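You operate a simulated robot arm through the tools that you are given. There is no shell and no other tool.

You run a simulated robot arm. Do the job below in one go: nothing can be reset, and whatever is moved stays where it is left.

JOB
Crank the wool back on to its roll and lower the black bar.
Fine: free the white lever to crank and set it to hold again.

Only the result counts: the job must be done as asked and must still hold three seconds after the hand-in. Knocking over, shifting, dropping, spilling or breaking anything else fails it.

ROBOT AND FRAMES
A 7-joint arm with a two-finger parallel gripper, fixed in place. Base frame: the origin is on the floor under the middle of its stand, x ahead of it, y to its left, z up. Readings come in mm, degrees, newtons and seconds.
It reaches about 1479 mm from its shoulder. Its first joint turns from -166.0 to 166.0 degrees. Payload 4.4 kg.
Tool frame: the origin (TCP) lies between the finger pads and is the grasp point; the fingertips stand 23 mm ahead of it; z points along the fingers, y is the line along which they close. Largest opening 94 mm; finger width 38, thickness 10; the body of the gripper, 54 by 96 mm, starts 39 mm behind the TCP.
Orientation is that of the tool frame in the base frame, as [roll, pitch, yaw] about the fixed x, y, z axes, in that order (R = Rz(yaw) Ry(pitch) Rx(roll)). With the fingers straight down and closing along the base's y, the tool's x points along the base's -x, its y along +y and its z along -z.

CONTROLS
- The arm moves only by the tool step_arm. Its argument "plan" is a list of rows, each an object of numbers (a shift or turn left out is 0, a gripper value left out holds the last): "dx", "dy", "dz": the shift along the tool's x, y, z in mm; "wx", "wy", "wz": the turn, a rotation vector about the tool's x, y, z in degrees; "jaw": the opening, from 0 (shut) to 1 (fully open). In form: [{"dx": .., "dy": .., "dz": .., "wx": .., "wy": .., "wz": .., "jaw": ..}, ...]. A call has 1 to 20 rows; each row is the pose to reach, as a shift and turn from the pose commanded when the call began, along the tool's axes at that moment. A row lasts 0.2 s, in which the tool goes at most 50 mm and 8.6 degrees; a call with a longer step from one row to the next is refused whole, and so is a gripper value outside its range. A pose out of reach is approached as far as the arm can. The call stops where the force on the tool passes 70 N (or 10 N more than at its start, if that is more) or the arm is blocked; 0.2 s more then pass. Each finger travels about 72 mm/s and halts on what it meets, pressing with about 34 N; the grip force reading is that of the motor and also rises with nothing between the fingers. The clock runs only during rows and for 0.2 s after the last one: add rows that repeat a pose to give the fingers time. The reply holds the time, the measured pose of the TCP, the force on the tool along the base axes, the opening and the grip force, in the units named above and with some noise, with the torque about the TCP (base axes, N m) and any sound that the robot's microphone picked up.
- Cameras (640 x 400 px; columns grow to the right, rows downward): "scene" is fixed at [217.3, -651.1, 1118.3]; the picture's right is [0.88, -0.47, 0.00], its down [-0.11, -0.21, -0.97] and it looks along [0.46, 0.86, -0.24] (base axes); focal length 298 px, centre (320, 200). "wrist" rides on the gripper at [86, 16, -75] in the tool frame; the picture's right is [-0.18, 0.98, 0.00], its down [-0.58, -0.11, -0.81] and it looks along [-0.79, -0.15, 0.59] (tool axes); focal length 243 px, centre (320, 200). There is no depth. A picture from a camera that has moved, and an enlarged one, comes with that camera's place and axes in the base frame and with its lens. The place of the scene camera against the robot may be out by one fixed shift of up to 18 mm in any direction.
- camera(camera): a new picture of that camera. It takes no simulated time.
- inspect(camera, box): a new picture of the part [left, top, right, bottom] of that camera's present view, enlarged. It takes no simulated time.
- job_done(): hands the job in; it is judged then, once.

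Nothing tells you positions but the pictures and the camera data. Unless the task says otherwise, let go and move clear before handing in.

The tools are called as name(argument=value, ...) on one line, values as JSON. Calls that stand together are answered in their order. step_arm: Moves the arm, as the interface text tells. Its arguments: {"type":"object","properties":{"plan":{"type":"array"}},"required":["plan"]} The other tools are called the same way: camera (camera) takes a picture; inspect (camera, box) takes an enlarged picture of a part of a camera's view; job_done () hands the job in.

At the start:

```text
time_s: 0.0
eef_pos: [360.0, 504.5, 1202.3]
tcp_rot: [-179.9, 0.0, 179.9]
wrist_force: [-0.2, -0.5, 0.3]
moment: [-0.02, -0.01, -0.01]
grip_width: 93.8
finger_force: 0.0
```

scene: 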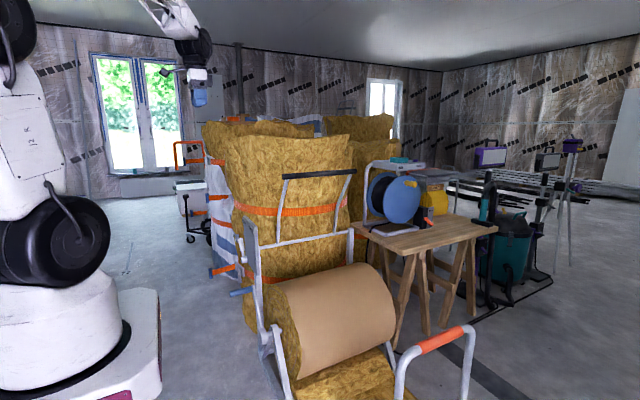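
wrist: 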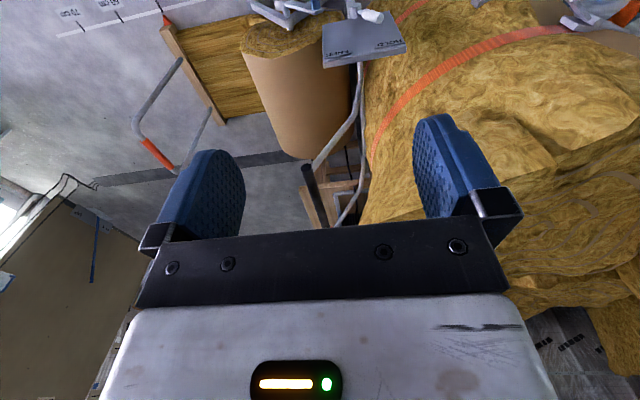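

I see a roll of insulation wool on a stand with a black bar above it and a plate near the top that may carry the white lever. I'll look closer before I move anything.

inspect(camera="scene", box=[200, 150, 420, 290])

inspect(camera="scene", box=[200, 260, 500, 400])

inspect(camera="wrist", box=[220, 0, 440, 140])

inspect(camera="wrist", box=[40, 0, 420, 240])

```text
2.86 times, centred on (310, 220) of scene
camera zoom: at [217.3, -651.1, 1118.3], right [0.88, -0.47, 0.0], down [-0.11, -0.21, -0.97], along [0.46, 0.86, -0.24], focal length 850 px, centre (349, 143)
```

zoom: 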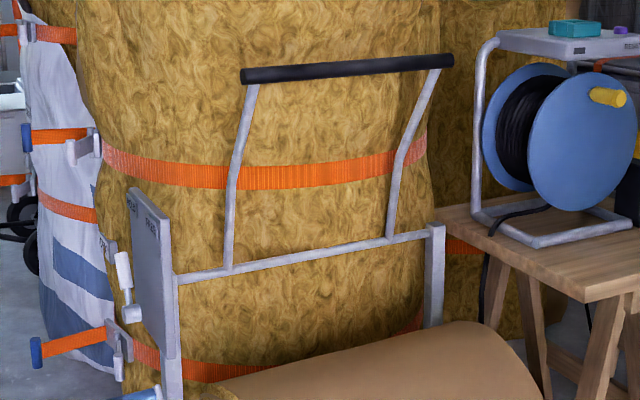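

```text
2.13 times, centred on (350, 330) of scene
camera zoom: at [217.3, -651.1, 1118.3], right [0.88, -0.47, 0.0], down [-0.11, -0.21, -0.97], along [0.46, 0.86, -0.24], focal length 635 px, centre (256, -77)
```

zoom: 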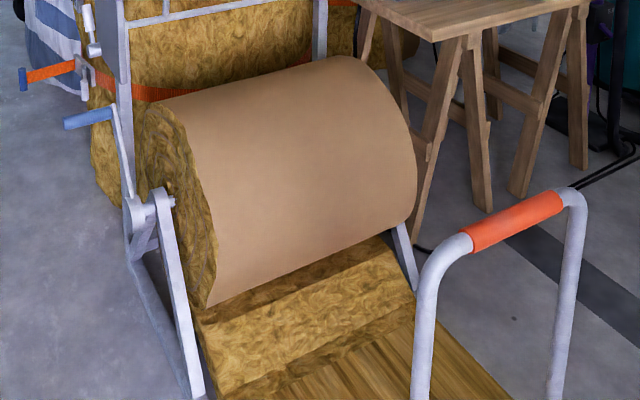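

```text
2.86 times, centred on (330, 70) of wrist
camera zoom: at [273.0, 522.2, 1276.4], right [0.18, 0.98, 0.0], down [0.58, -0.11, 0.81], along [0.79, -0.15, -0.59], focal length 693 px, centre (291, 571)
```

zoom: 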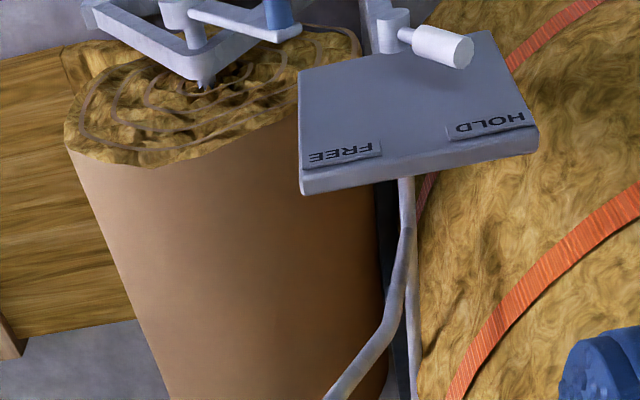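

```text
1.67 times, centred on (230, 120) of wrist
camera zoom: at [273.0, 522.2, 1276.4], right [0.18, 0.98, 0.0], down [0.58, -0.11, 0.81], along [0.79, -0.15, -0.59], focal length 404 px, centre (470, 333)
```

zoom: 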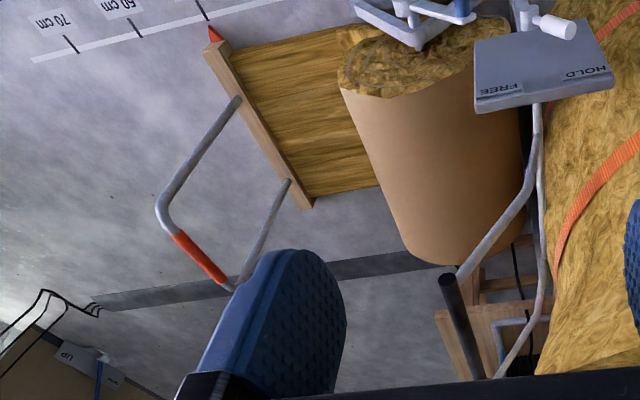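

The roll stand sits ahead and to the left. The FREE/HOLD plate is near (500, 600, 620) and the blue crank handle near (450, 467, 468). I'll lower the wrist camera through free space for a clearer view.

step_arm(plan=[{"dx": 10, "dy": 6, "dz": 42}, {"dx": 20, "dy": 12, "dz": 84}, {"dx": 30, "dy": 18, "dz": 126}, {"dx": 40, "dy": 24, "dz": 168}, {"dx": 50, "dy": 30, "dz": 210}, {"dx": 60, "dy": 36, "dz": 252}, {"dx": 60, "dy": 36, "dz": 252}])

camera(camera="wrist")

camera(camera="scene")

```text
time_s: 1.6
eef_pos: [301.5, 539.4, 950.8]
tcp_rot: [-180.0, 0.0, -180.0]
wrist_force: [-0.8, -0.4, -0.8]
moment: [0.01, 0.0, 0.04]
grip_width: 94.2
finger_force: 0.1
```

```text
taken
camera wrist: at [214.5, 557.4, 1024.4], right [0.18, 0.98, 0.0], down [0.58, -0.11, 0.81], along [0.79, -0.15, -0.59], focal length 243 px, centre (320, 200)
```

wrist: 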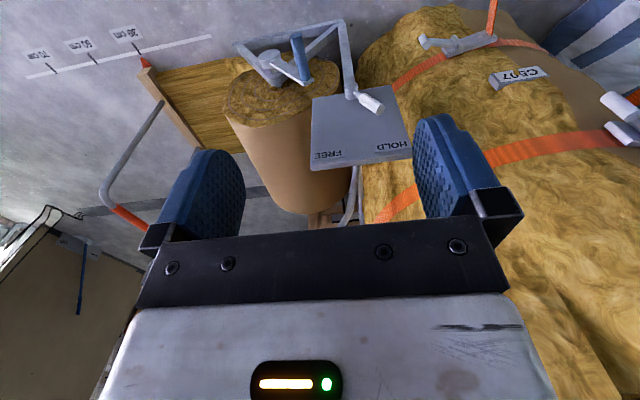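

```text
taken
```

scene: 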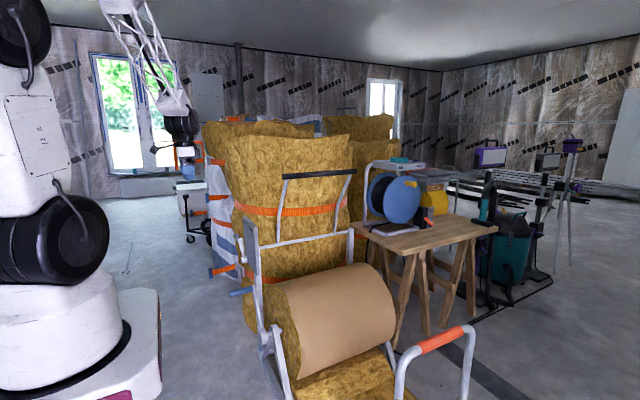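

inspect(camera="wrist", box=[220, 0, 440, 180])

inspect(camera="wrist", box=[0, 0, 260, 220])

inspect(camera="scene", box=[195, 210, 305, 300])

inspect(camera="scene", box=[215, 270, 325, 400])

```text
2.22 times, centred on (330, 90) of wrist
camera zoom: at [214.5, 557.4, 1024.4], right [0.18, 0.98, 0.0], down [0.58, -0.11, 0.81], along [0.79, -0.15, -0.59], focal length 539 px, centre (298, 444)
```

zoom: 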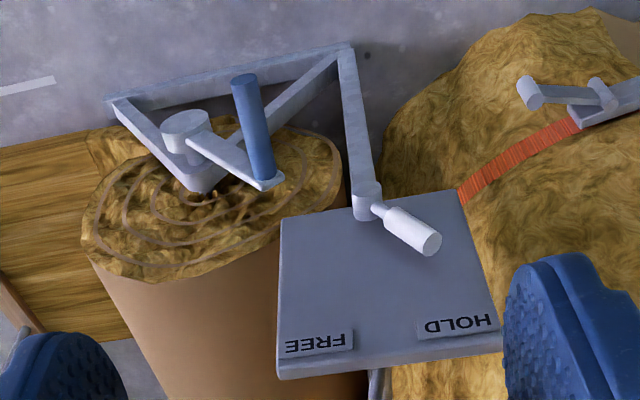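

```text
1.82 times, centred on (130, 110) of wrist
camera zoom: at [214.5, 557.4, 1024.4], right [0.18, 0.98, 0.0], down [0.58, -0.11, 0.81], along [0.79, -0.15, -0.59], focal length 441 px, centre (666, 364)
```

zoom: 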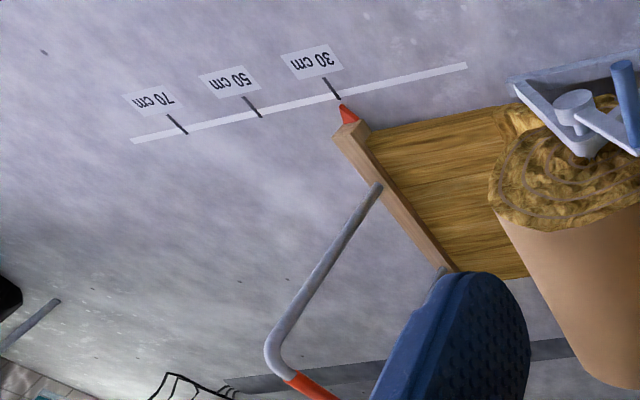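

```text
4.44 times, centred on (250, 255) of scene
camera zoom: at [217.3, -651.1, 1118.3], right [0.88, -0.47, 0.0], down [-0.11, -0.21, -0.97], along [0.46, 0.86, -0.24], focal length 1322 px, centre (631, -44)
```

zoom: 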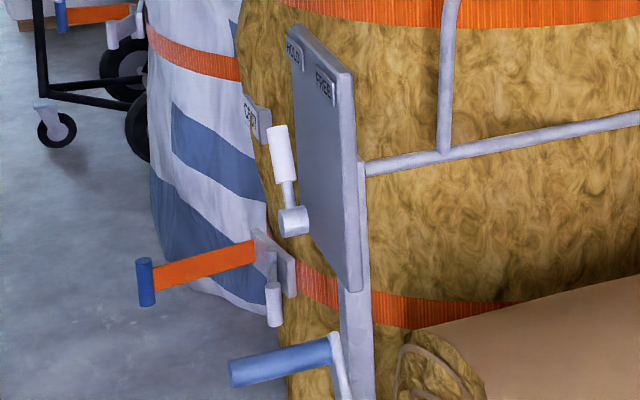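

```text
3.08 times, centred on (270, 335) of scene
camera zoom: at [217.3, -651.1, 1118.3], right [0.88, -0.47, 0.0], down [-0.11, -0.21, -0.97], along [0.46, 0.86, -0.24], focal length 916 px, centre (474, -215)
```

zoom: 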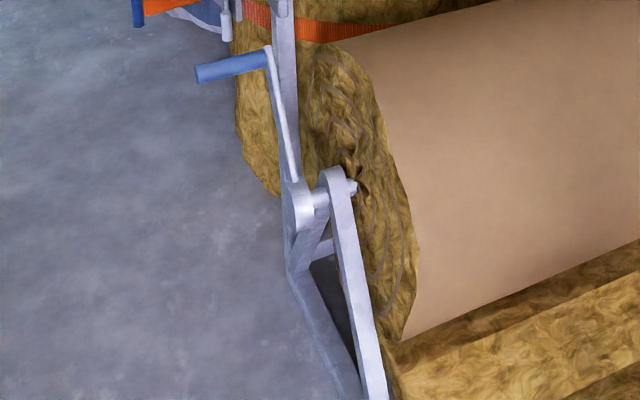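

The lever points at HOLD. The crank handle runs along x, from about x=407 to 507 at y≈469, z≈448. I'll go lower and closer to see the crank hub and the plate more head-on.

step_arm(plan=[{"dx": 4, "dy": -9, "dz": 40}, {"dx": 8, "dy": -18, "dz": 80}, {"dx": 12, "dy": -27, "dz": 120}, {"dx": 16, "dy": -36, "dz": 160}, {"dx": 20, "dy": -45, "dz": 200}, {"dx": 24, "dy": -54, "dz": 240}, {"dx": 28, "dy": -63, "dz": 280}, {"dx": 32, "dy": -72, "dz": 320}, {"dx": 36, "dy": -81, "dz": 360}, {"dx": 40, "dy": -90, "dz": 390}, {"dx": 40, "dy": -90, "dz": 390}])

camera(camera="wrist")

camera(camera="scene")

```text
time_s: 4.0
eef_pos: [260.8, 449.9, 559.0]
tcp_rot: [180.0, 0.0, -179.9]
wrist_force: [-0.2, 0.4, -0.2]
moment: [-0.02, -0.01, -0.02]
grip_width: 93.9
finger_force: 0.0
```

```text
taken
camera wrist: at [173.8, 467.1, 632.9], right [0.18, 0.98, 0.0], down [0.58, -0.11, 0.81], along [0.79, -0.15, -0.59], focal length 243 px, centre (320, 200)
```

wrist: 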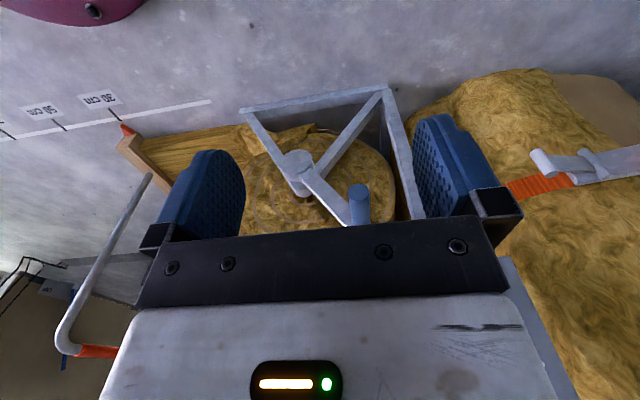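

```text
taken
```

scene: 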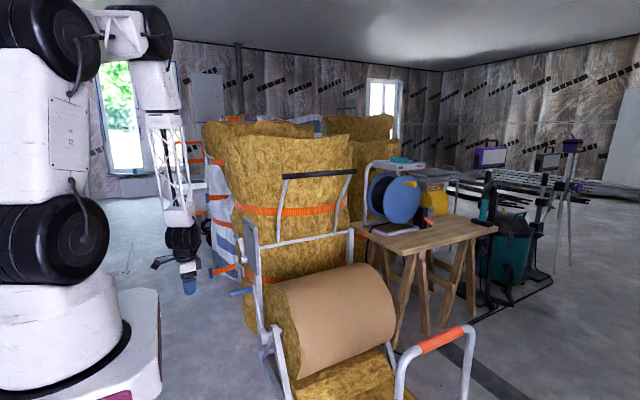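

inspect(camera="wrist", box=[220, 70, 430, 235])

inspect(camera="wrist", box=[0, 70, 250, 240])

```text
2.42 times, centred on (325, 152) of wrist
camera zoom: at [173.8, 467.1, 632.9], right [0.18, 0.98, 0.0], down [0.58, -0.11, 0.81], along [0.79, -0.15, -0.59], focal length 588 px, centre (308, 315)
```

zoom: 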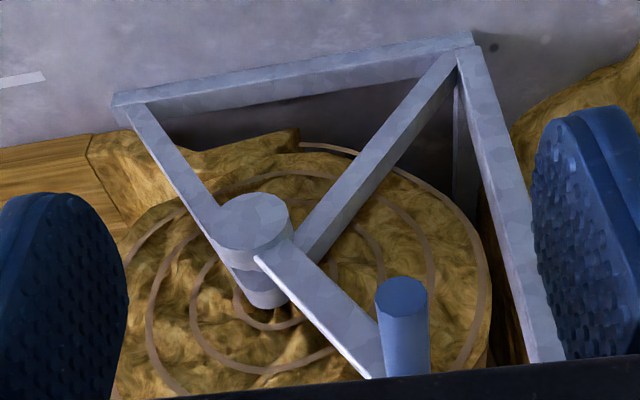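

```text
2.35 times, centred on (125, 155) of wrist
camera zoom: at [173.8, 467.1, 632.9], right [0.18, 0.98, 0.0], down [0.58, -0.11, 0.81], along [0.79, -0.15, -0.59], focal length 571 px, centre (779, 306)
```

zoom: 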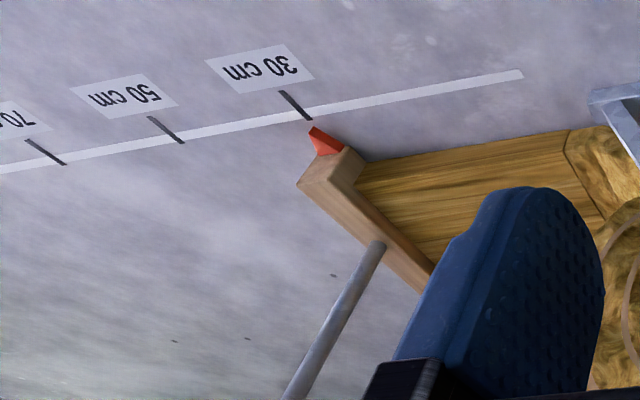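

The wool feeds under the roll, so winding on means turning the crank about +x, taking the handle over the top toward −y. The crank hub is at about (488, 361, 300) with a radius near 190. The lever knob is near (496, 616, 614). I'll tilt the tool 45° and look straight at the plate.

step_arm(plan=[{"dx": -11, "dy": 25, "dz": -20, "wy": -7.5}, {"dx": -22, "dy": 50, "dz": -40, "wy": -15}, {"dx": -33, "dy": 75, "dz": -60, "wy": -22.5}, {"dx": -44, "dy": 100, "dz": -80, "wy": -30}, {"dx": -55, "dy": 125, "dz": -100, "wy": -37.5}, {"dx": -66, "dy": 150, "dz": -120, "wy": -45}, {"dx": -66, "dy": 150, "dz": -120, "wy": -45}])

camera(camera="wrist")

camera(camera="scene")

```text
time_s: 5.6
eef_pos: [327.1, 602.1, 678.4]
tcp_rot: [-179.9, 45.1, -180.0]
wrist_force: [-0.7, 0.0, -0.3]
moment: [-0.01, 0.02, 0.01]
grip_width: 94.3
finger_force: 0.0
```

```text
taken
camera wrist: at [212.1, 618.7, 670.1], right [0.13, 0.98, 0.13], down [-0.16, -0.11, 0.98], along [0.98, -0.15, 0.14], focal length 243 px, centre (320, 200)
```

wrist: 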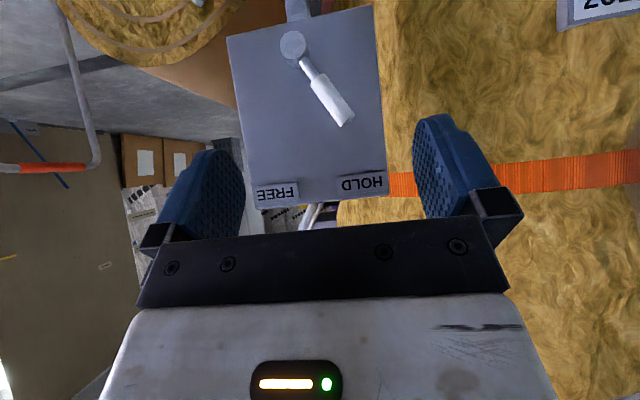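

```text
taken
```

scene: 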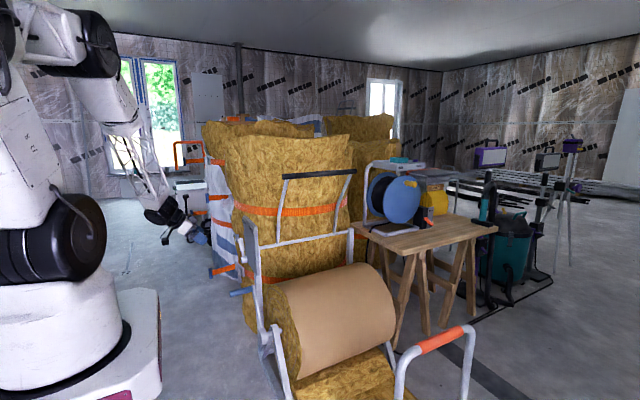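

inspect(camera="wrist", box=[215, 0, 415, 210])

inspect(camera="scene", box=[140, 180, 280, 280])

```text
1.90 times, centred on (315, 105) of wrist
camera zoom: at [212.1, 618.7, 670.1], right [0.13, 0.98, 0.13], down [-0.16, -0.11, 0.98], along [0.98, -0.15, 0.14], focal length 462 px, centre (330, 381)
```

zoom: 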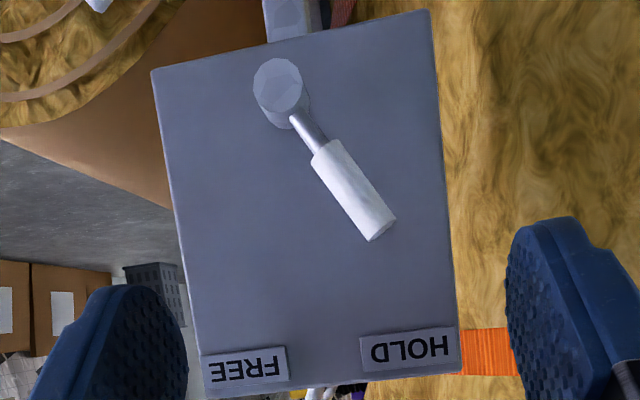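

```text
4.00 times, centred on (210, 230) of scene
camera zoom: at [217.3, -651.1, 1118.3], right [0.88, -0.47, 0.0], down [-0.11, -0.21, -0.97], along [0.46, 0.86, -0.24], focal length 1190 px, centre (760, 80)
```

zoom: 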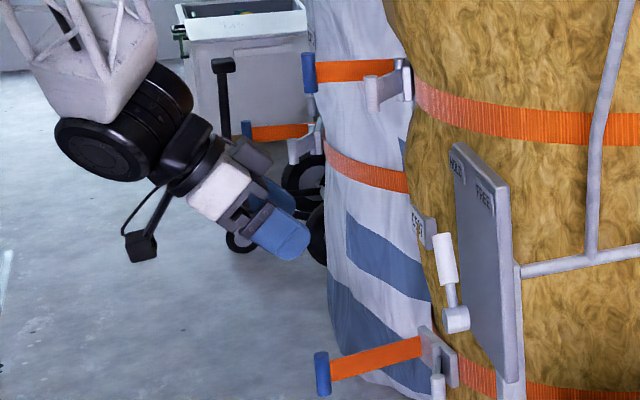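

The view is clear: the lever pivots near (y=570, z=540) and its knob leans about 30° toward HOLD, tip at (489, 616, 624). The plate face is near x=517. I'll straddle the knob with the open fingers, then narrow them loosely.

step_arm(plan=[{"dx": -10, "dy": 1, "dz": 26}, {"dx": -20, "dy": 2, "dz": 52}, {"dx": -29, "dy": 3, "dz": 79}, {"dx": -39, "dy": 4, "dz": 105}, {"dx": -49, "dy": 5, "dz": 132}, {"dx": -58, "dy": 6, "dz": 150}, {"dx": -58, "dy": 6, "dz": 150}])

camera(camera="wrist")

inspect(camera="scene", box=[180, 180, 320, 280])

```text
time_s: 7.2
eef_pos: [474.4, 607.3, 615.7]
tcp_rot: [180.0, 45.0, -180.0]
wrist_force: [-0.3, 0.4, -0.6]
moment: [-0.03, 0.01, 0.03]
grip_width: 94.1
finger_force: 0.0
```

```text
taken
camera wrist: at [359.6, 624.4, 607.6], right [0.13, 0.98, 0.13], down [-0.16, -0.11, 0.98], along [0.98, -0.15, 0.14], focal length 243 px, centre (320, 200)
```

wrist: 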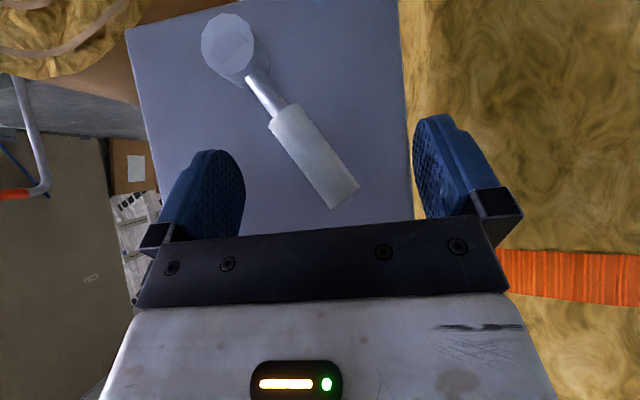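

```text
4.00 times, centred on (250, 230) of scene
camera zoom: at [217.3, -651.1, 1118.3], right [0.88, -0.47, 0.0], down [-0.11, -0.21, -0.97], along [0.46, 0.86, -0.24], focal length 1190 px, centre (600, 80)
```

zoom: 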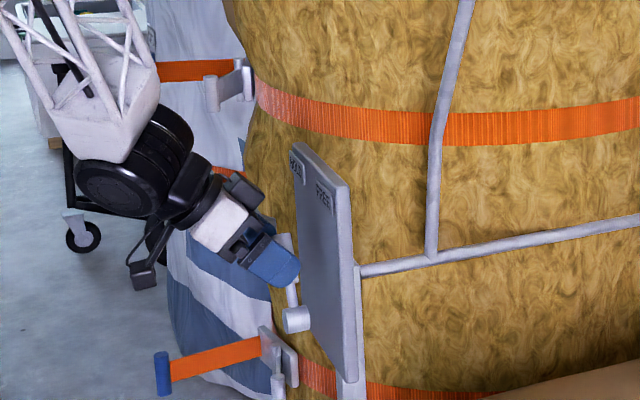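

The fingers straddle the knob but overlap it only near their tips. I'll go 9 mm deeper and narrow the jaw to a loose cage.

step_arm(plan=[{"dz": 5}, {"dz": 9, "jaw": 0.8}, {"dz": 9, "jaw": 0.55}, {"dz": 9, "jaw": 0.55}])

camera(camera="wrist")

```text
time_s: 8.2
eef_pos: [480.0, 607.9, 609.1]
tcp_rot: [-180.0, 44.9, -180.0]
wrist_force: [-0.2, 0.7, -0.7]
moment: [-0.02, 0.04, 0.02]
grip_width: 51.8
finger_force: 0.1
```

```text
taken
camera wrist: at [365.4, 624.0, 600.2], right [0.13, 0.98, 0.13], down [-0.16, -0.11, 0.98], along [0.98, -0.15, 0.14], focal length 243 px, centre (320, 200)
```

wrist: 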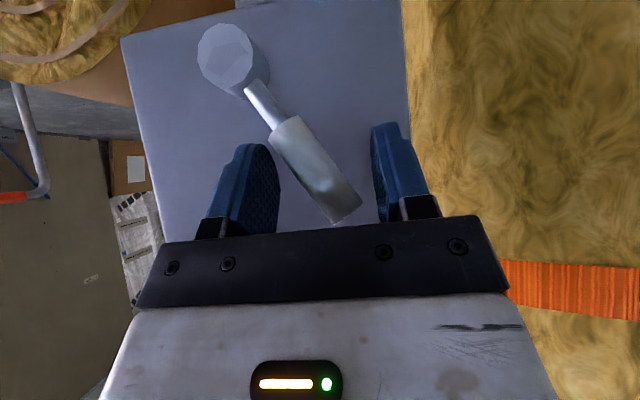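

The knob is caged between the fingers. I'll now push it toward FREE (−y) along its arc.

step_arm(plan=[{"dy": -8, "dx": -2, "dz": -2}, {"dy": -16, "dx": -3.5, "dz": -3.5}, {"dy": -24, "dx": -5, "dz": -5}, {"dy": -32, "dx": -6, "dz": -6}, {"dy": -40, "dx": -6.4, "dz": -6.4}])

camera(camera="wrist")

```text
time_s: 9.4
eef_pos: [478.7, 565.9, 617.4]
tcp_rot: [179.9, 45.1, -180.0]
wrist_force: [-0.6, 0.3, -0.3]
moment: [-0.01, -0.02, 0.01]
grip_width: 52.2
finger_force: 0.9
```

```text
taken
camera wrist: at [365.1, 583.6, 608.7], right [0.13, 0.98, 0.13], down [-0.16, -0.11, 0.98], along [0.98, -0.15, 0.14], focal length 243 px, centre (320, 200)
```

wrist: 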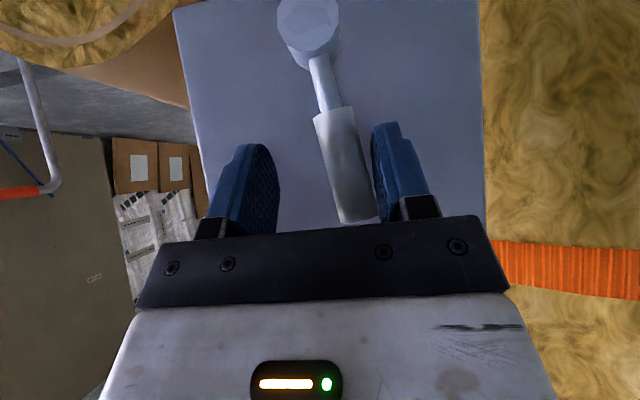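

The lever is turning easily and is now near mid-way. I'll keep pushing toward FREE.

step_arm(plan=[{"dy": -8, "dx": 0, "dz": 0}, {"dy": -16, "dx": 1, "dz": 1}, {"dy": -24, "dx": 2, "dz": 2}, {"dy": -32, "dx": 3, "dz": 3}, {"dy": -38, "dx": 4, "dz": 4}])

camera(camera="wrist")

```text
time_s: 10.6
eef_pos: [478.5, 528.8, 612.3]
tcp_rot: [180.0, 45.0, -180.0]
wrist_force: [-1.2, 3.0, 1.2]
moment: [0.13, -0.02, 0.04]
grip_width: 53.5
finger_force: 1.5
```

```text
taken
camera wrist: at [364.6, 545.7, 603.8], right [0.13, 0.98, 0.13], down [-0.16, -0.11, 0.98], along [0.98, -0.15, 0.14], focal length 243 px, centre (320, 200)
```

wrist: 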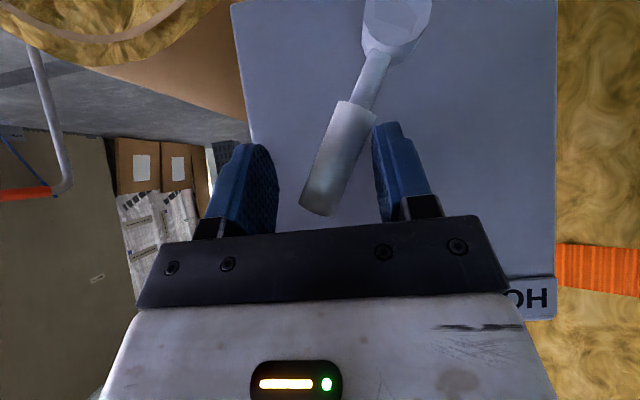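

The lever has passed centre and leans toward FREE with little resistance. I'll continue in small steps until I feel the stop.

step_arm(plan=[{"dy": -4}, {"dy": -8, "dx": 1, "dz": 1}, {"dy": -12, "dx": 2, "dz": 2}, {"dy": -12, "dx": 2, "dz": 2}])

camera(camera="wrist")

```text
time_s: 11.6
eef_pos: [480.2, 523.2, 615.0]
tcp_rot: [179.3, 45.1, 179.7]
wrist_force: [-21.1, 23.7, 15.1]
moment: [1.03, 0.44, 0.9]
grip_width: 62.1
finger_force: 11.6
stopped in row 4: the force on the tool passed its limit at 72 N (the readings are from after the stop); the commanded pose is now the measured one
```

```text
taken
camera wrist: at [365.4, 539.1, 605.7], right [0.13, 0.98, 0.14], down [-0.16, -0.12, 0.98], along [0.98, -0.15, 0.15], focal length 243 px, centre (320, 200)
```

wrist: 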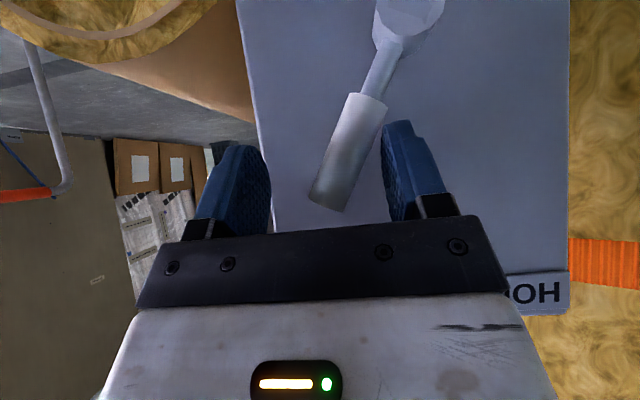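

The lever has reached its stop at FREE. I'll ease off, open the fingers and back away to check that it stays there.

step_arm(plan=[{"dy": 4}, {"dy": 8, "jaw": 0.7}, {"dy": 8, "jaw": 0.9}, {"dy": 8, "dz": -10, "jaw": 1.0}, {"dy": 8, "dz": -50}, {"dy": 8, "dz": -95}, {"dy": 8, "dz": -140}, {"dy": 8, "dz": -140}])

camera(camera="wrist")

```text
time_s: 13.4
eef_pos: [379.0, 526.7, 712.4]
tcp_rot: [179.5, 45.1, 179.7]
wrist_force: [0.2, -0.4, 0.4]
moment: [-0.02, -0.03, 0.0]
grip_width: 93.9
finger_force: 0.1
```

```text
taken
camera wrist: at [265.2, 544.0, 702.7], right [0.13, 0.98, 0.14], down [-0.16, -0.11, 0.98], along [0.98, -0.15, 0.14], focal length 243 px, centre (320, 200)
```

wrist: 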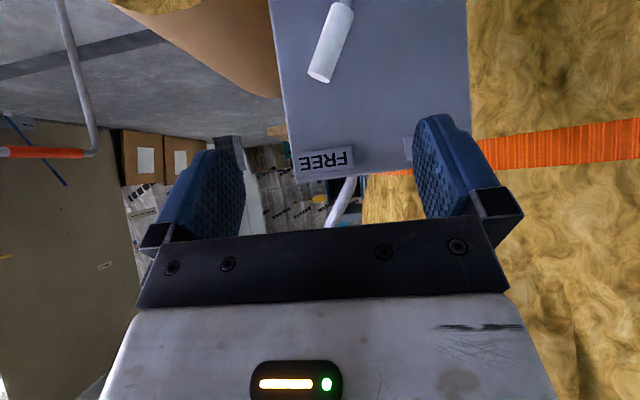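

The lever stays at FREE. Next I'll line up behind the crank handle and look at it before gripping.

step_arm(plan=[{"dx": 26, "dy": -11, "dz": 16}, {"dx": 52, "dy": -23, "dz": 33}, {"dx": 79, "dy": -34, "dz": 49}, {"dx": 105, "dy": -46, "dz": 66}, {"dx": 131, "dy": -57, "dz": 82}, {"dx": 131, "dy": -57, "dz": 82}])

camera(camera="wrist")

camera(camera="scene")

```text
time_s: 14.8
eef_pos: [346.0, 470.9, 560.6]
tcp_rot: [179.6, 45.1, 179.9]
wrist_force: [0.3, -0.1, 0.2]
moment: [-0.03, 0.0, -0.03]
grip_width: 93.9
finger_force: 0.1
```

```text
taken
camera wrist: at [231.2, 487.7, 551.0], right [0.13, 0.98, 0.14], down [-0.16, -0.11, 0.98], along [0.98, -0.15, 0.14], focal length 243 px, centre (320, 200)
```

wrist: 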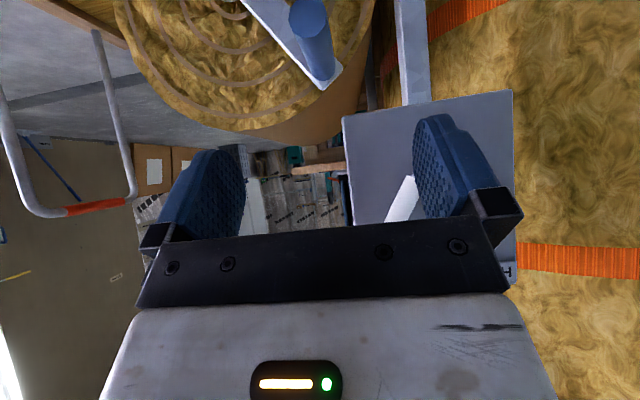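

```text
taken
```

scene: 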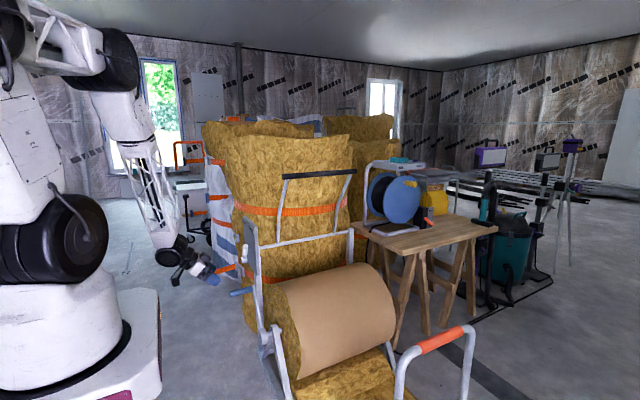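

The handle is where I estimated, at y≈469, z≈456. I'll advance along the fingers and grip it.

step_arm(plan=[{"dy": -0.5, "dz": 35}, {"dy": -1, "dz": 70}, {"dy": -1.5, "dz": 105}, {"dy": -1.5, "dz": 130}, {"dy": -1.5, "dz": 147}, {"dy": -1.5, "dz": 147}])

camera(camera="wrist")

inspect(camera="scene", box=[180, 230, 320, 330])

```text
time_s: 16.0
eef_pos: [446.7, 470.5, 459.3]
tcp_rot: [179.7, 45.2, 179.8]
wrist_force: [-34.0, -18.2, 52.3]
moment: [0.12, 2.17, 0.82]
grip_width: 94.1
finger_force: 0.0
stopped in row 6: the force on the tool passed its limit at 97 N (the readings are from after the stop); the commanded pose is now the measured one
```

```text
taken
camera wrist: at [332.9, 486.7, 450.1], right [0.13, 0.98, 0.14], down [-0.16, -0.11, 0.98], along [0.98, -0.15, 0.14], focal length 243 px, centre (320, 200)
```

wrist: 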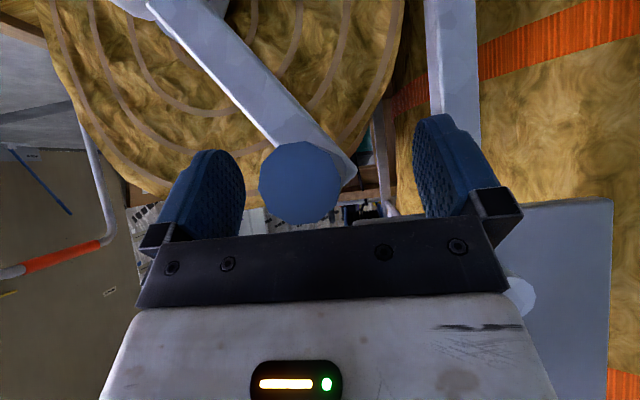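

```text
4.00 times, centred on (250, 280) of scene
camera zoom: at [217.3, -651.1, 1118.3], right [0.88, -0.47, 0.0], down [-0.11, -0.21, -0.97], along [0.46, 0.86, -0.24], focal length 1190 px, centre (600, -120)
```

zoom: 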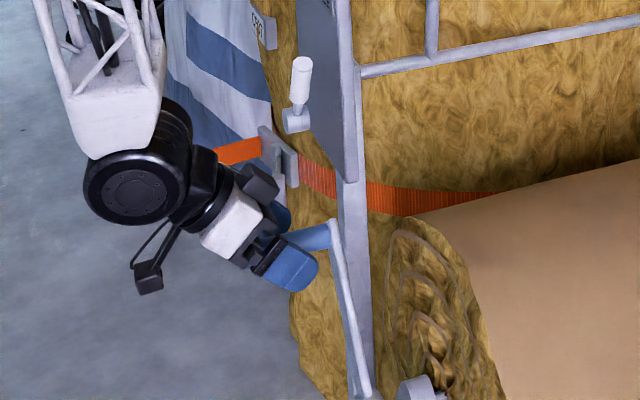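

The gripper body touched the handle's outer end, so that end is nearer x≈400. I'll back off 7 mm in −x and then close on the handle.

step_arm(plan=[{"dx": 2.5, "dz": -3}, {"dx": 5, "dz": -7}, {"dx": 5, "dz": -7, "jaw": 0.7}, {"dx": 5, "dz": -7, "jaw": 0.4}, {"dx": 5, "dz": -7, "jaw": 0.2}, {"dx": 5, "dz": -7, "jaw": 0.2}])

camera(camera="wrist")

```text
time_s: 17.4
eef_pos: [438.7, 469.3, 459.2]
tcp_rot: [179.7, 45.2, 179.9]
wrist_force: [-1.8, -11.5, 4.8]
moment: [-0.12, -0.5, -0.93]
grip_width: 26.0
finger_force: 45.5
```

```text
taken
camera wrist: at [324.8, 486.0, 450.4], right [0.13, 0.98, 0.13], down [-0.16, -0.11, 0.98], along [0.98, -0.15, 0.14], focal length 243 px, centre (320, 200)
```

wrist: 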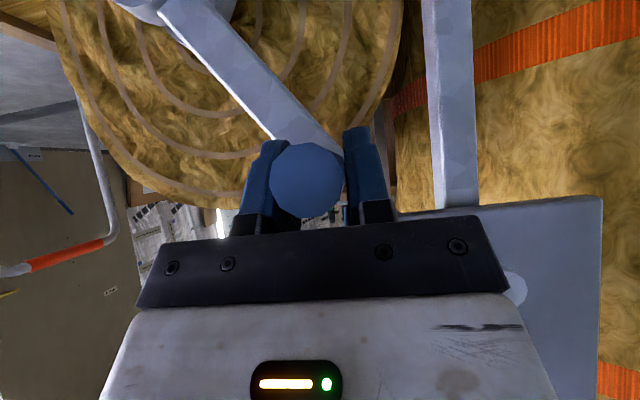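

The handle is gripped at 26 mm wide. I'll crank the first 10° as a trial, over the top toward −y, and watch the force and the wool.

step_arm(plan=[{"dx": -3.2, "dy": -7, "dz": -3.2}, {"dx": -6.2, "dy": -14, "dz": -6.2}, {"dx": -9, "dy": -21.4, "dz": -9}, {"dx": -11.6, "dy": -28.7, "dz": -11.6}, {"dx": -11.6, "dy": -28.7, "dz": -11.6}])

camera(camera="wrist")

camera(camera="scene")

```text
time_s: 18.6
eef_pos: [439.6, 441.2, 476.5]
tcp_rot: [179.6, 45.2, 179.8]
wrist_force: [-28.0, 12.2, 16.3]
moment: [0.1, 0.22, -1.34]
grip_width: 26.1
finger_force: 44.6
```

```text
taken
camera wrist: at [325.8, 458.7, 467.3], right [0.13, 0.98, 0.14], down [-0.16, -0.11, 0.98], along [0.98, -0.15, 0.14], focal length 243 px, centre (320, 200)
```

wrist: 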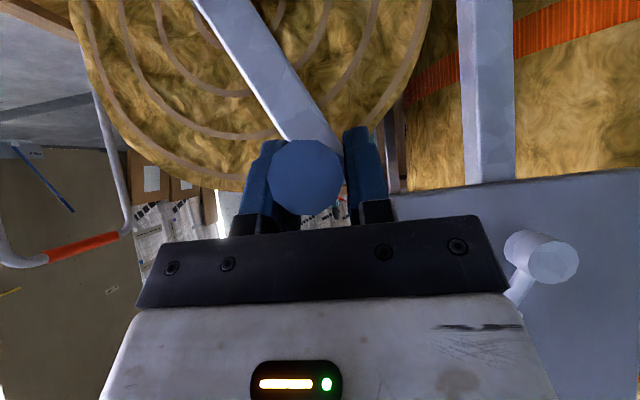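

```text
taken
```

scene: 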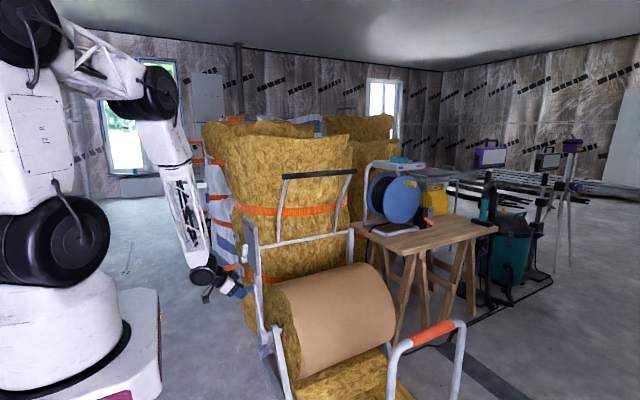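

The wool frame is drawing in, so the direction is right. I'll continue about 30° more over the top.

step_arm(plan=[{"dx": -4.4, "dy": -15.3, "dz": -5.2}, {"dx": -7.9, "dy": -31.2, "dz": -9.2}, {"dx": -10.7, "dy": -47.3, "dz": -12.1}, {"dx": -12.2, "dy": -63.7, "dz": -13.6}, {"dx": -12.6, "dy": -80.3, "dz": -14.0}, {"dx": -12.0, "dy": -96.8, "dz": -13.4}, {"dx": -12.0, "dy": -96.8, "dz": -13.4}])

camera(camera="wrist")

camera(camera="scene")

```text
time_s: 20.2
eef_pos: [438.8, 343.8, 492.8]
tcp_rot: [179.6, 45.1, 180.0]
wrist_force: [3.2, 3.8, 4.8]
moment: [0.36, 0.86, -1.09]
grip_width: 25.9
finger_force: 44.8
```

```text
taken
camera wrist: at [323.8, 359.8, 484.4], right [0.13, 0.98, 0.13], down [-0.16, -0.11, 0.98], along [0.98, -0.15, 0.14], focal length 243 px, centre (320, 200)
```

wrist: 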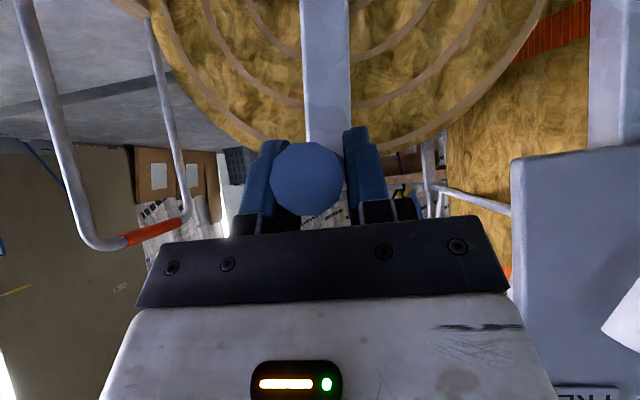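

```text
taken
```

scene: 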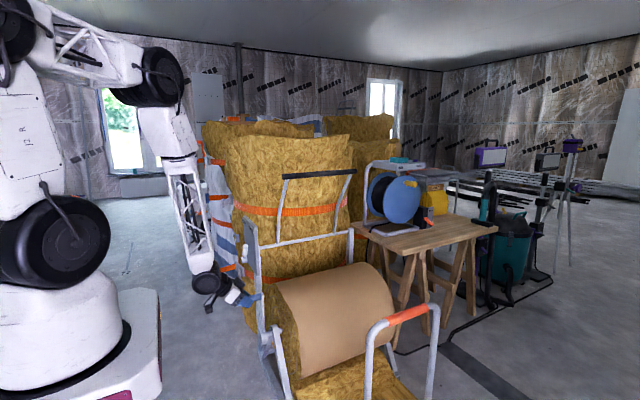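

It's turning smoothly and the frame keeps coming in. I'll crank another 25° and then measure how far the wool end still has to go.

step_arm(plan=[{"dx": 1.6, "dy": -16.4, "dz": 1.6}, {"dx": 4.2, "dy": -32.5, "dz": 4.2}, {"dx": 7.8, "dy": -48.2, "dz": 7.8}, {"dx": 12.4, "dy": -63.5, "dz": 12.4}, {"dx": 17.8, "dy": -78.1, "dz": 17.8}, {"dx": 17.8, "dy": -78.1, "dz": 17.8}])

camera(camera="wrist")

camera(camera="scene")

inspect(camera="scene", box=[230, 250, 470, 400])

```text
time_s: 21.6
eef_pos: [445.7, 274.3, 478.8]
tcp_rot: [-178.6, 44.6, -179.1]
wrist_force: [-31.1, -0.3, -3.9]
moment: [-0.04, 0.41, 0.25]
grip_width: 25.7
finger_force: 44.5
out of reach, approached as far as the arm can: row 4, 5, 6
```

```text
taken
camera wrist: at [331.3, 291.5, 470.3], right [0.13, 0.98, 0.11], down [-0.15, -0.09, 0.98], along [0.98, -0.15, 0.14], focal length 243 px, centre (320, 200)
```

wrist: 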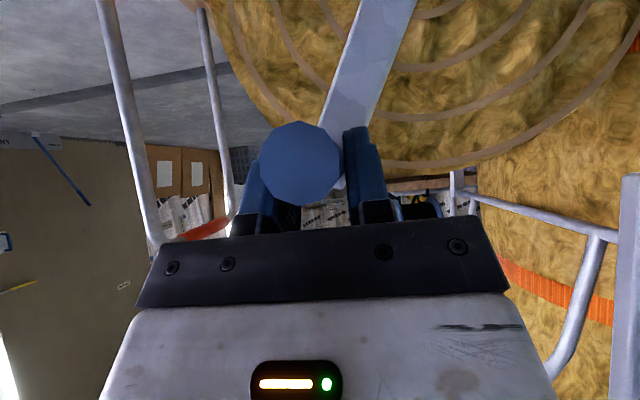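

```text
taken
```

scene: 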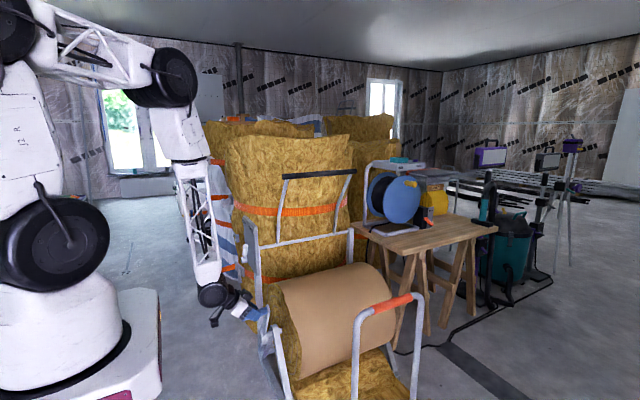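

```text
2.67 times, centred on (350, 325) of scene
camera zoom: at [217.3, -651.1, 1118.3], right [0.88, -0.47, 0.0], down [-0.11, -0.21, -0.97], along [0.46, 0.86, -0.24], focal length 794 px, centre (240, -133)
```

zoom: 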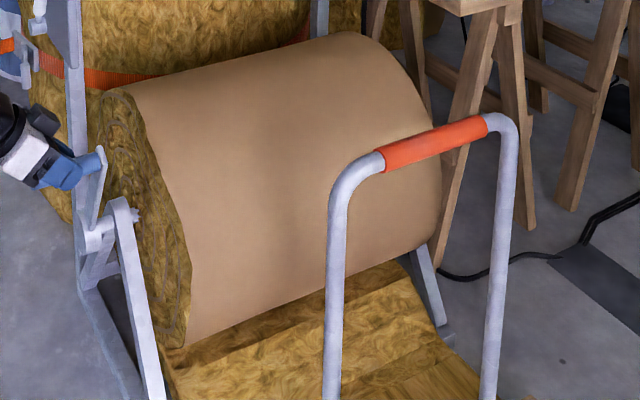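

At this tilt the arm runs out of reach near its base. The wool end is at about 12 cm, so roughly 40° of cranking remains. I'll keep the grip and tilt the gripper back toward straight down, which should bring the rest within reach.

step_arm(plan=[{"wy": 7}, {"wy": 14}, {"wy": 21}, {"wy": 28}, {"wy": 35}, {"wy": 41}, {"wy": 41}, {"wy": 41}])

camera(camera="wrist")

camera(camera="scene")

```text
time_s: 23.4
eef_pos: [446.3, 274.7, 479.9]
tcp_rot: [179.7, 4.0, -180.0]
wrist_force: [1.0, -14.0, 24.5]
moment: [-0.21, 0.92, -0.42]
grip_width: 25.3
finger_force: 45.2
```

```text
taken
camera wrist: at [354.4, 291.7, 547.8], right [0.18, 0.98, 0.02], down [0.52, -0.11, 0.85], along [0.83, -0.14, -0.53], focal length 243 px, centre (320, 200)
```

wrist: 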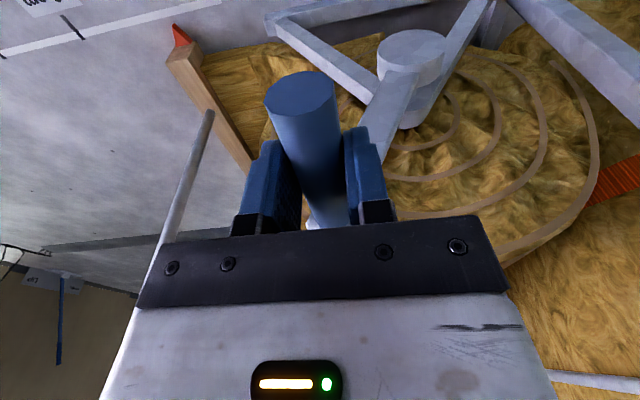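

```text
taken
```

scene: 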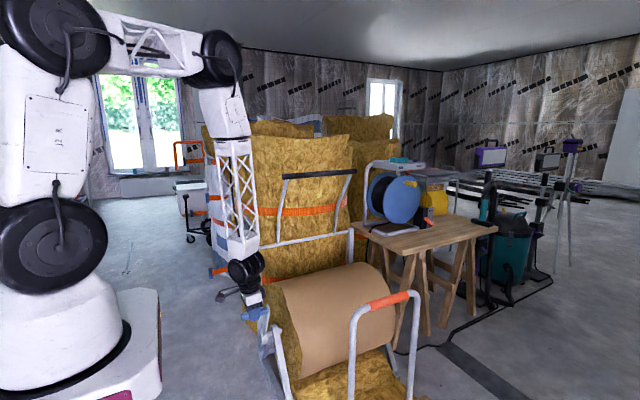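

Now I can see the wool end and its red marker directly. I'll slacken the grip a little to release strain, keeping the handle caged so I can see whether the crank stays put.

step_arm(plan=[{"jaw": 0.36}, {"jaw": 0.36}, {"jaw": 0.36}])

camera(camera="wrist")

inspect(camera="wrist", box=[0, 0, 300, 200])

```text
time_s: 24.2
eef_pos: [446.2, 276.2, 480.0]
tcp_rot: [179.6, 4.1, -179.8]
wrist_force: [-0.8, 0.1, -0.1]
moment: [-0.01, 0.0, 0.0]
grip_width: 33.7
finger_force: 0.1
```

```text
taken
camera wrist: at [354.3, 291.8, 547.5], right [0.18, 0.98, 0.02], down [0.52, -0.11, 0.85], along [0.83, -0.14, -0.53], focal length 243 px, centre (320, 200)
```

wrist: 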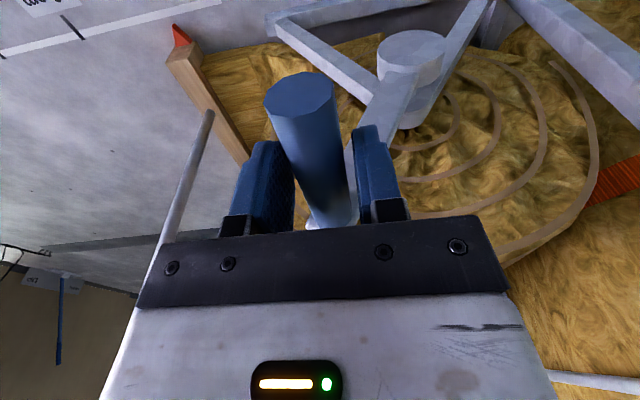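

```text
2.00 times, centred on (150, 100) of wrist
camera zoom: at [354.3, 291.8, 547.5], right [0.18, 0.98, 0.02], down [0.52, -0.11, 0.85], along [0.83, -0.14, -0.53], focal length 485 px, centre (660, 400)
```

zoom: 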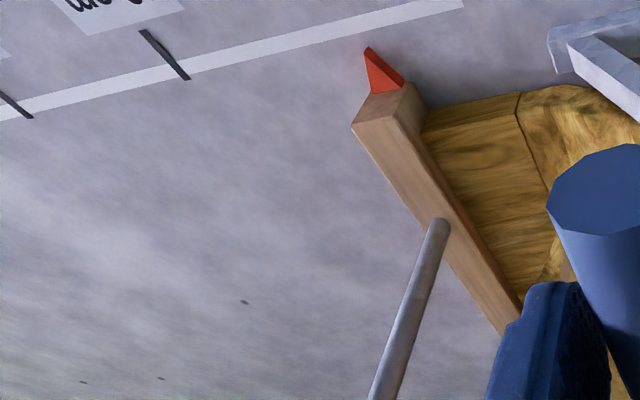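

The crank stays put when slack, and the marker reads about 10 cm. I'll settle 6 mm lower on the handle and grip again.

step_arm(plan=[{"dz": 3}, {"dz": 6}, {"dz": 6, "jaw": 0.2}, {"dz": 6, "jaw": 0.2}, {"dz": 6, "jaw": 0.2}])

```text
time_s: 25.4
eef_pos: [446.1, 275.9, 472.5]
tcp_rot: [179.8, 4.0, -179.9]
wrist_force: [-7.1, -10.9, 14.9]
moment: [-0.24, 0.16, -0.67]
grip_width: 25.3
finger_force: 44.7
```

step_arm(plan=[{"dx": 0.6, "dy": -14.6, "dz": 8.1}, {"dx": 1.2, "dy": -28.5, "dz": 17.5}, {"dx": 2.0, "dy": -41.6, "dz": 28.0}, {"dx": 2.0, "dy": -41.6, "dz": 28.0}])

camera(camera="wrist")

camera(camera="scene")

```text
time_s: 26.4
eef_pos: [448.0, 234.6, 446.7]
tcp_rot: [179.8, 4.1, -179.9]
wrist_force: [-0.5, 1.8, -2.9]
moment: [0.18, -0.99, -0.48]
grip_width: 25.3
finger_force: 44.5
```

```text
taken
camera wrist: at [355.3, 251.2, 514.2], right [0.18, 0.98, 0.02], down [0.52, -0.11, 0.85], along [0.83, -0.14, -0.53], focal length 243 px, centre (320, 200)
```

wrist: 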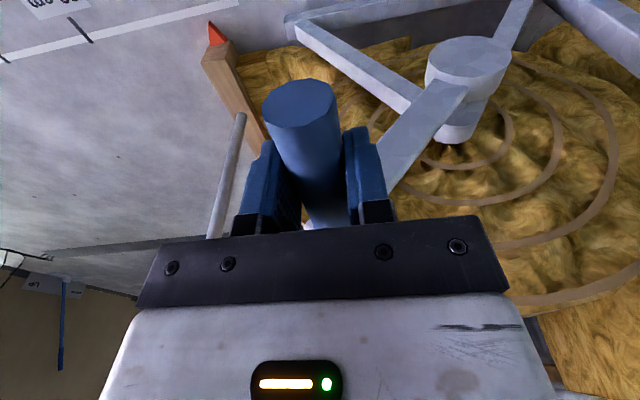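

```text
taken
```

scene: 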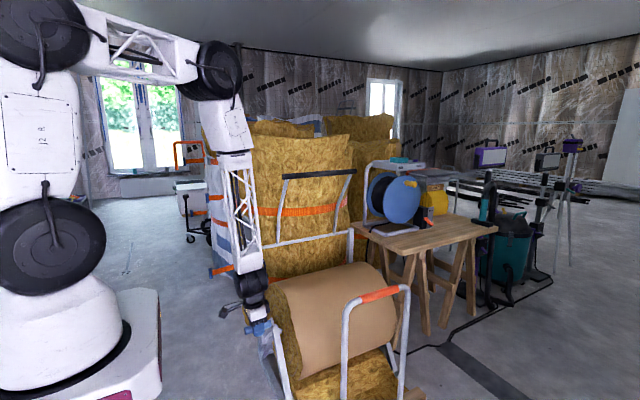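

The marker now reads about 5 cm. I'll crank 15° more.

step_arm(plan=[{"dx": 0.8, "dy": -12, "dz": 11.6}, {"dx": 1.7, "dy": -23, "dz": 24.2}, {"dx": 2.2, "dy": -28, "dz": 30.8}, {"dx": 2.6, "dy": -32.9, "dz": 37.7}, {"dx": 2.6, "dy": -32.9, "dz": 37.7}])

camera(camera="wrist")

inspect(camera="wrist", box=[60, 0, 360, 200])

```text
time_s: 27.6
eef_pos: [447.8, 201.9, 408.3]
tcp_rot: [179.8, 4.1, -179.8]
wrist_force: [0.5, -16.0, 6.1]
moment: [-0.22, -0.87, -0.51]
grip_width: 25.7
finger_force: 45.3
```

```text
taken
camera wrist: at [356.0, 218.2, 476.3], right [0.18, 0.98, 0.02], down [0.52, -0.11, 0.85], along [0.83, -0.14, -0.53], focal length 243 px, centre (320, 200)
```

wrist: 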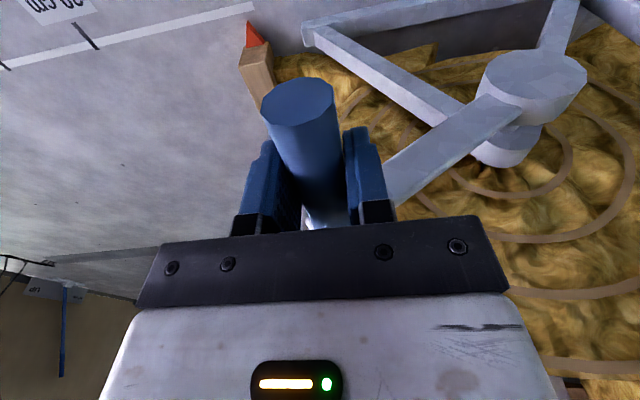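

```text
2.00 times, centred on (210, 100) of wrist
camera zoom: at [356.0, 218.2, 476.3], right [0.18, 0.98, 0.02], down [0.52, -0.11, 0.85], along [0.83, -0.14, -0.53], focal length 485 px, centre (540, 400)
```

zoom: 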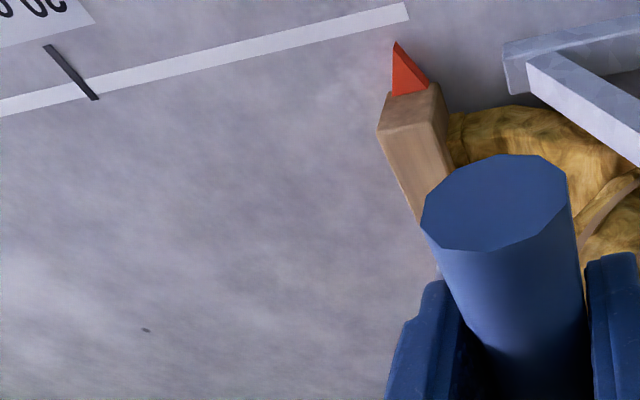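

About 1.4 cm remains to the zero end of the rule. I'll make one more small crank.

step_arm(plan=[{"dx": 0.3, "dy": -2.4, "dz": 3.7}, {"dx": 0.5, "dy": -4.7, "dz": 7.4}, {"dx": 0.8, "dy": -6.8, "dz": 10.9}, {"dx": 1.0, "dy": -8.7, "dz": 14.4}, {"dx": 1.0, "dy": -8.7, "dz": 14.4}])

inspect(camera="wrist", box=[60, 0, 360, 200])

camera(camera="scene")

```text
time_s: 28.8
eef_pos: [446.8, 192.6, 393.8]
tcp_rot: [179.7, 4.2, -179.8]
wrist_force: [9.3, 6.8, -5.5]
moment: [0.06, -0.48, -0.48]
grip_width: 25.7
finger_force: 45.4
```

```text
2.00 times, centred on (210, 100) of wrist
camera zoom: at [355.9, 209.7, 461.8], right [0.18, 0.98, 0.02], down [0.52, -0.11, 0.85], along [0.83, -0.14, -0.53], focal length 485 px, centre (540, 400)
```

zoom: 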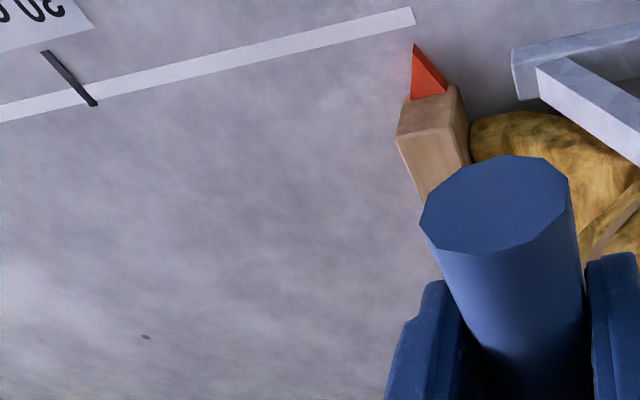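

```text
taken
```

scene: 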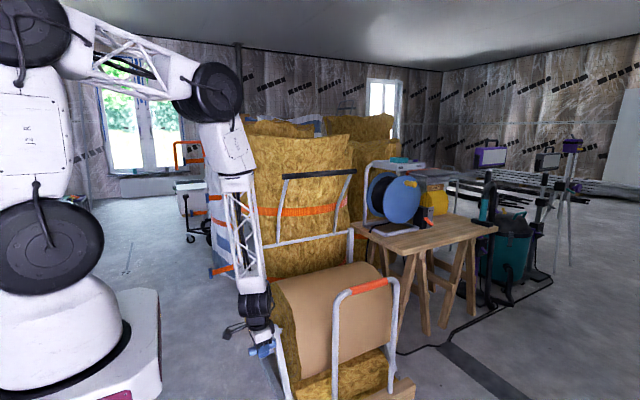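

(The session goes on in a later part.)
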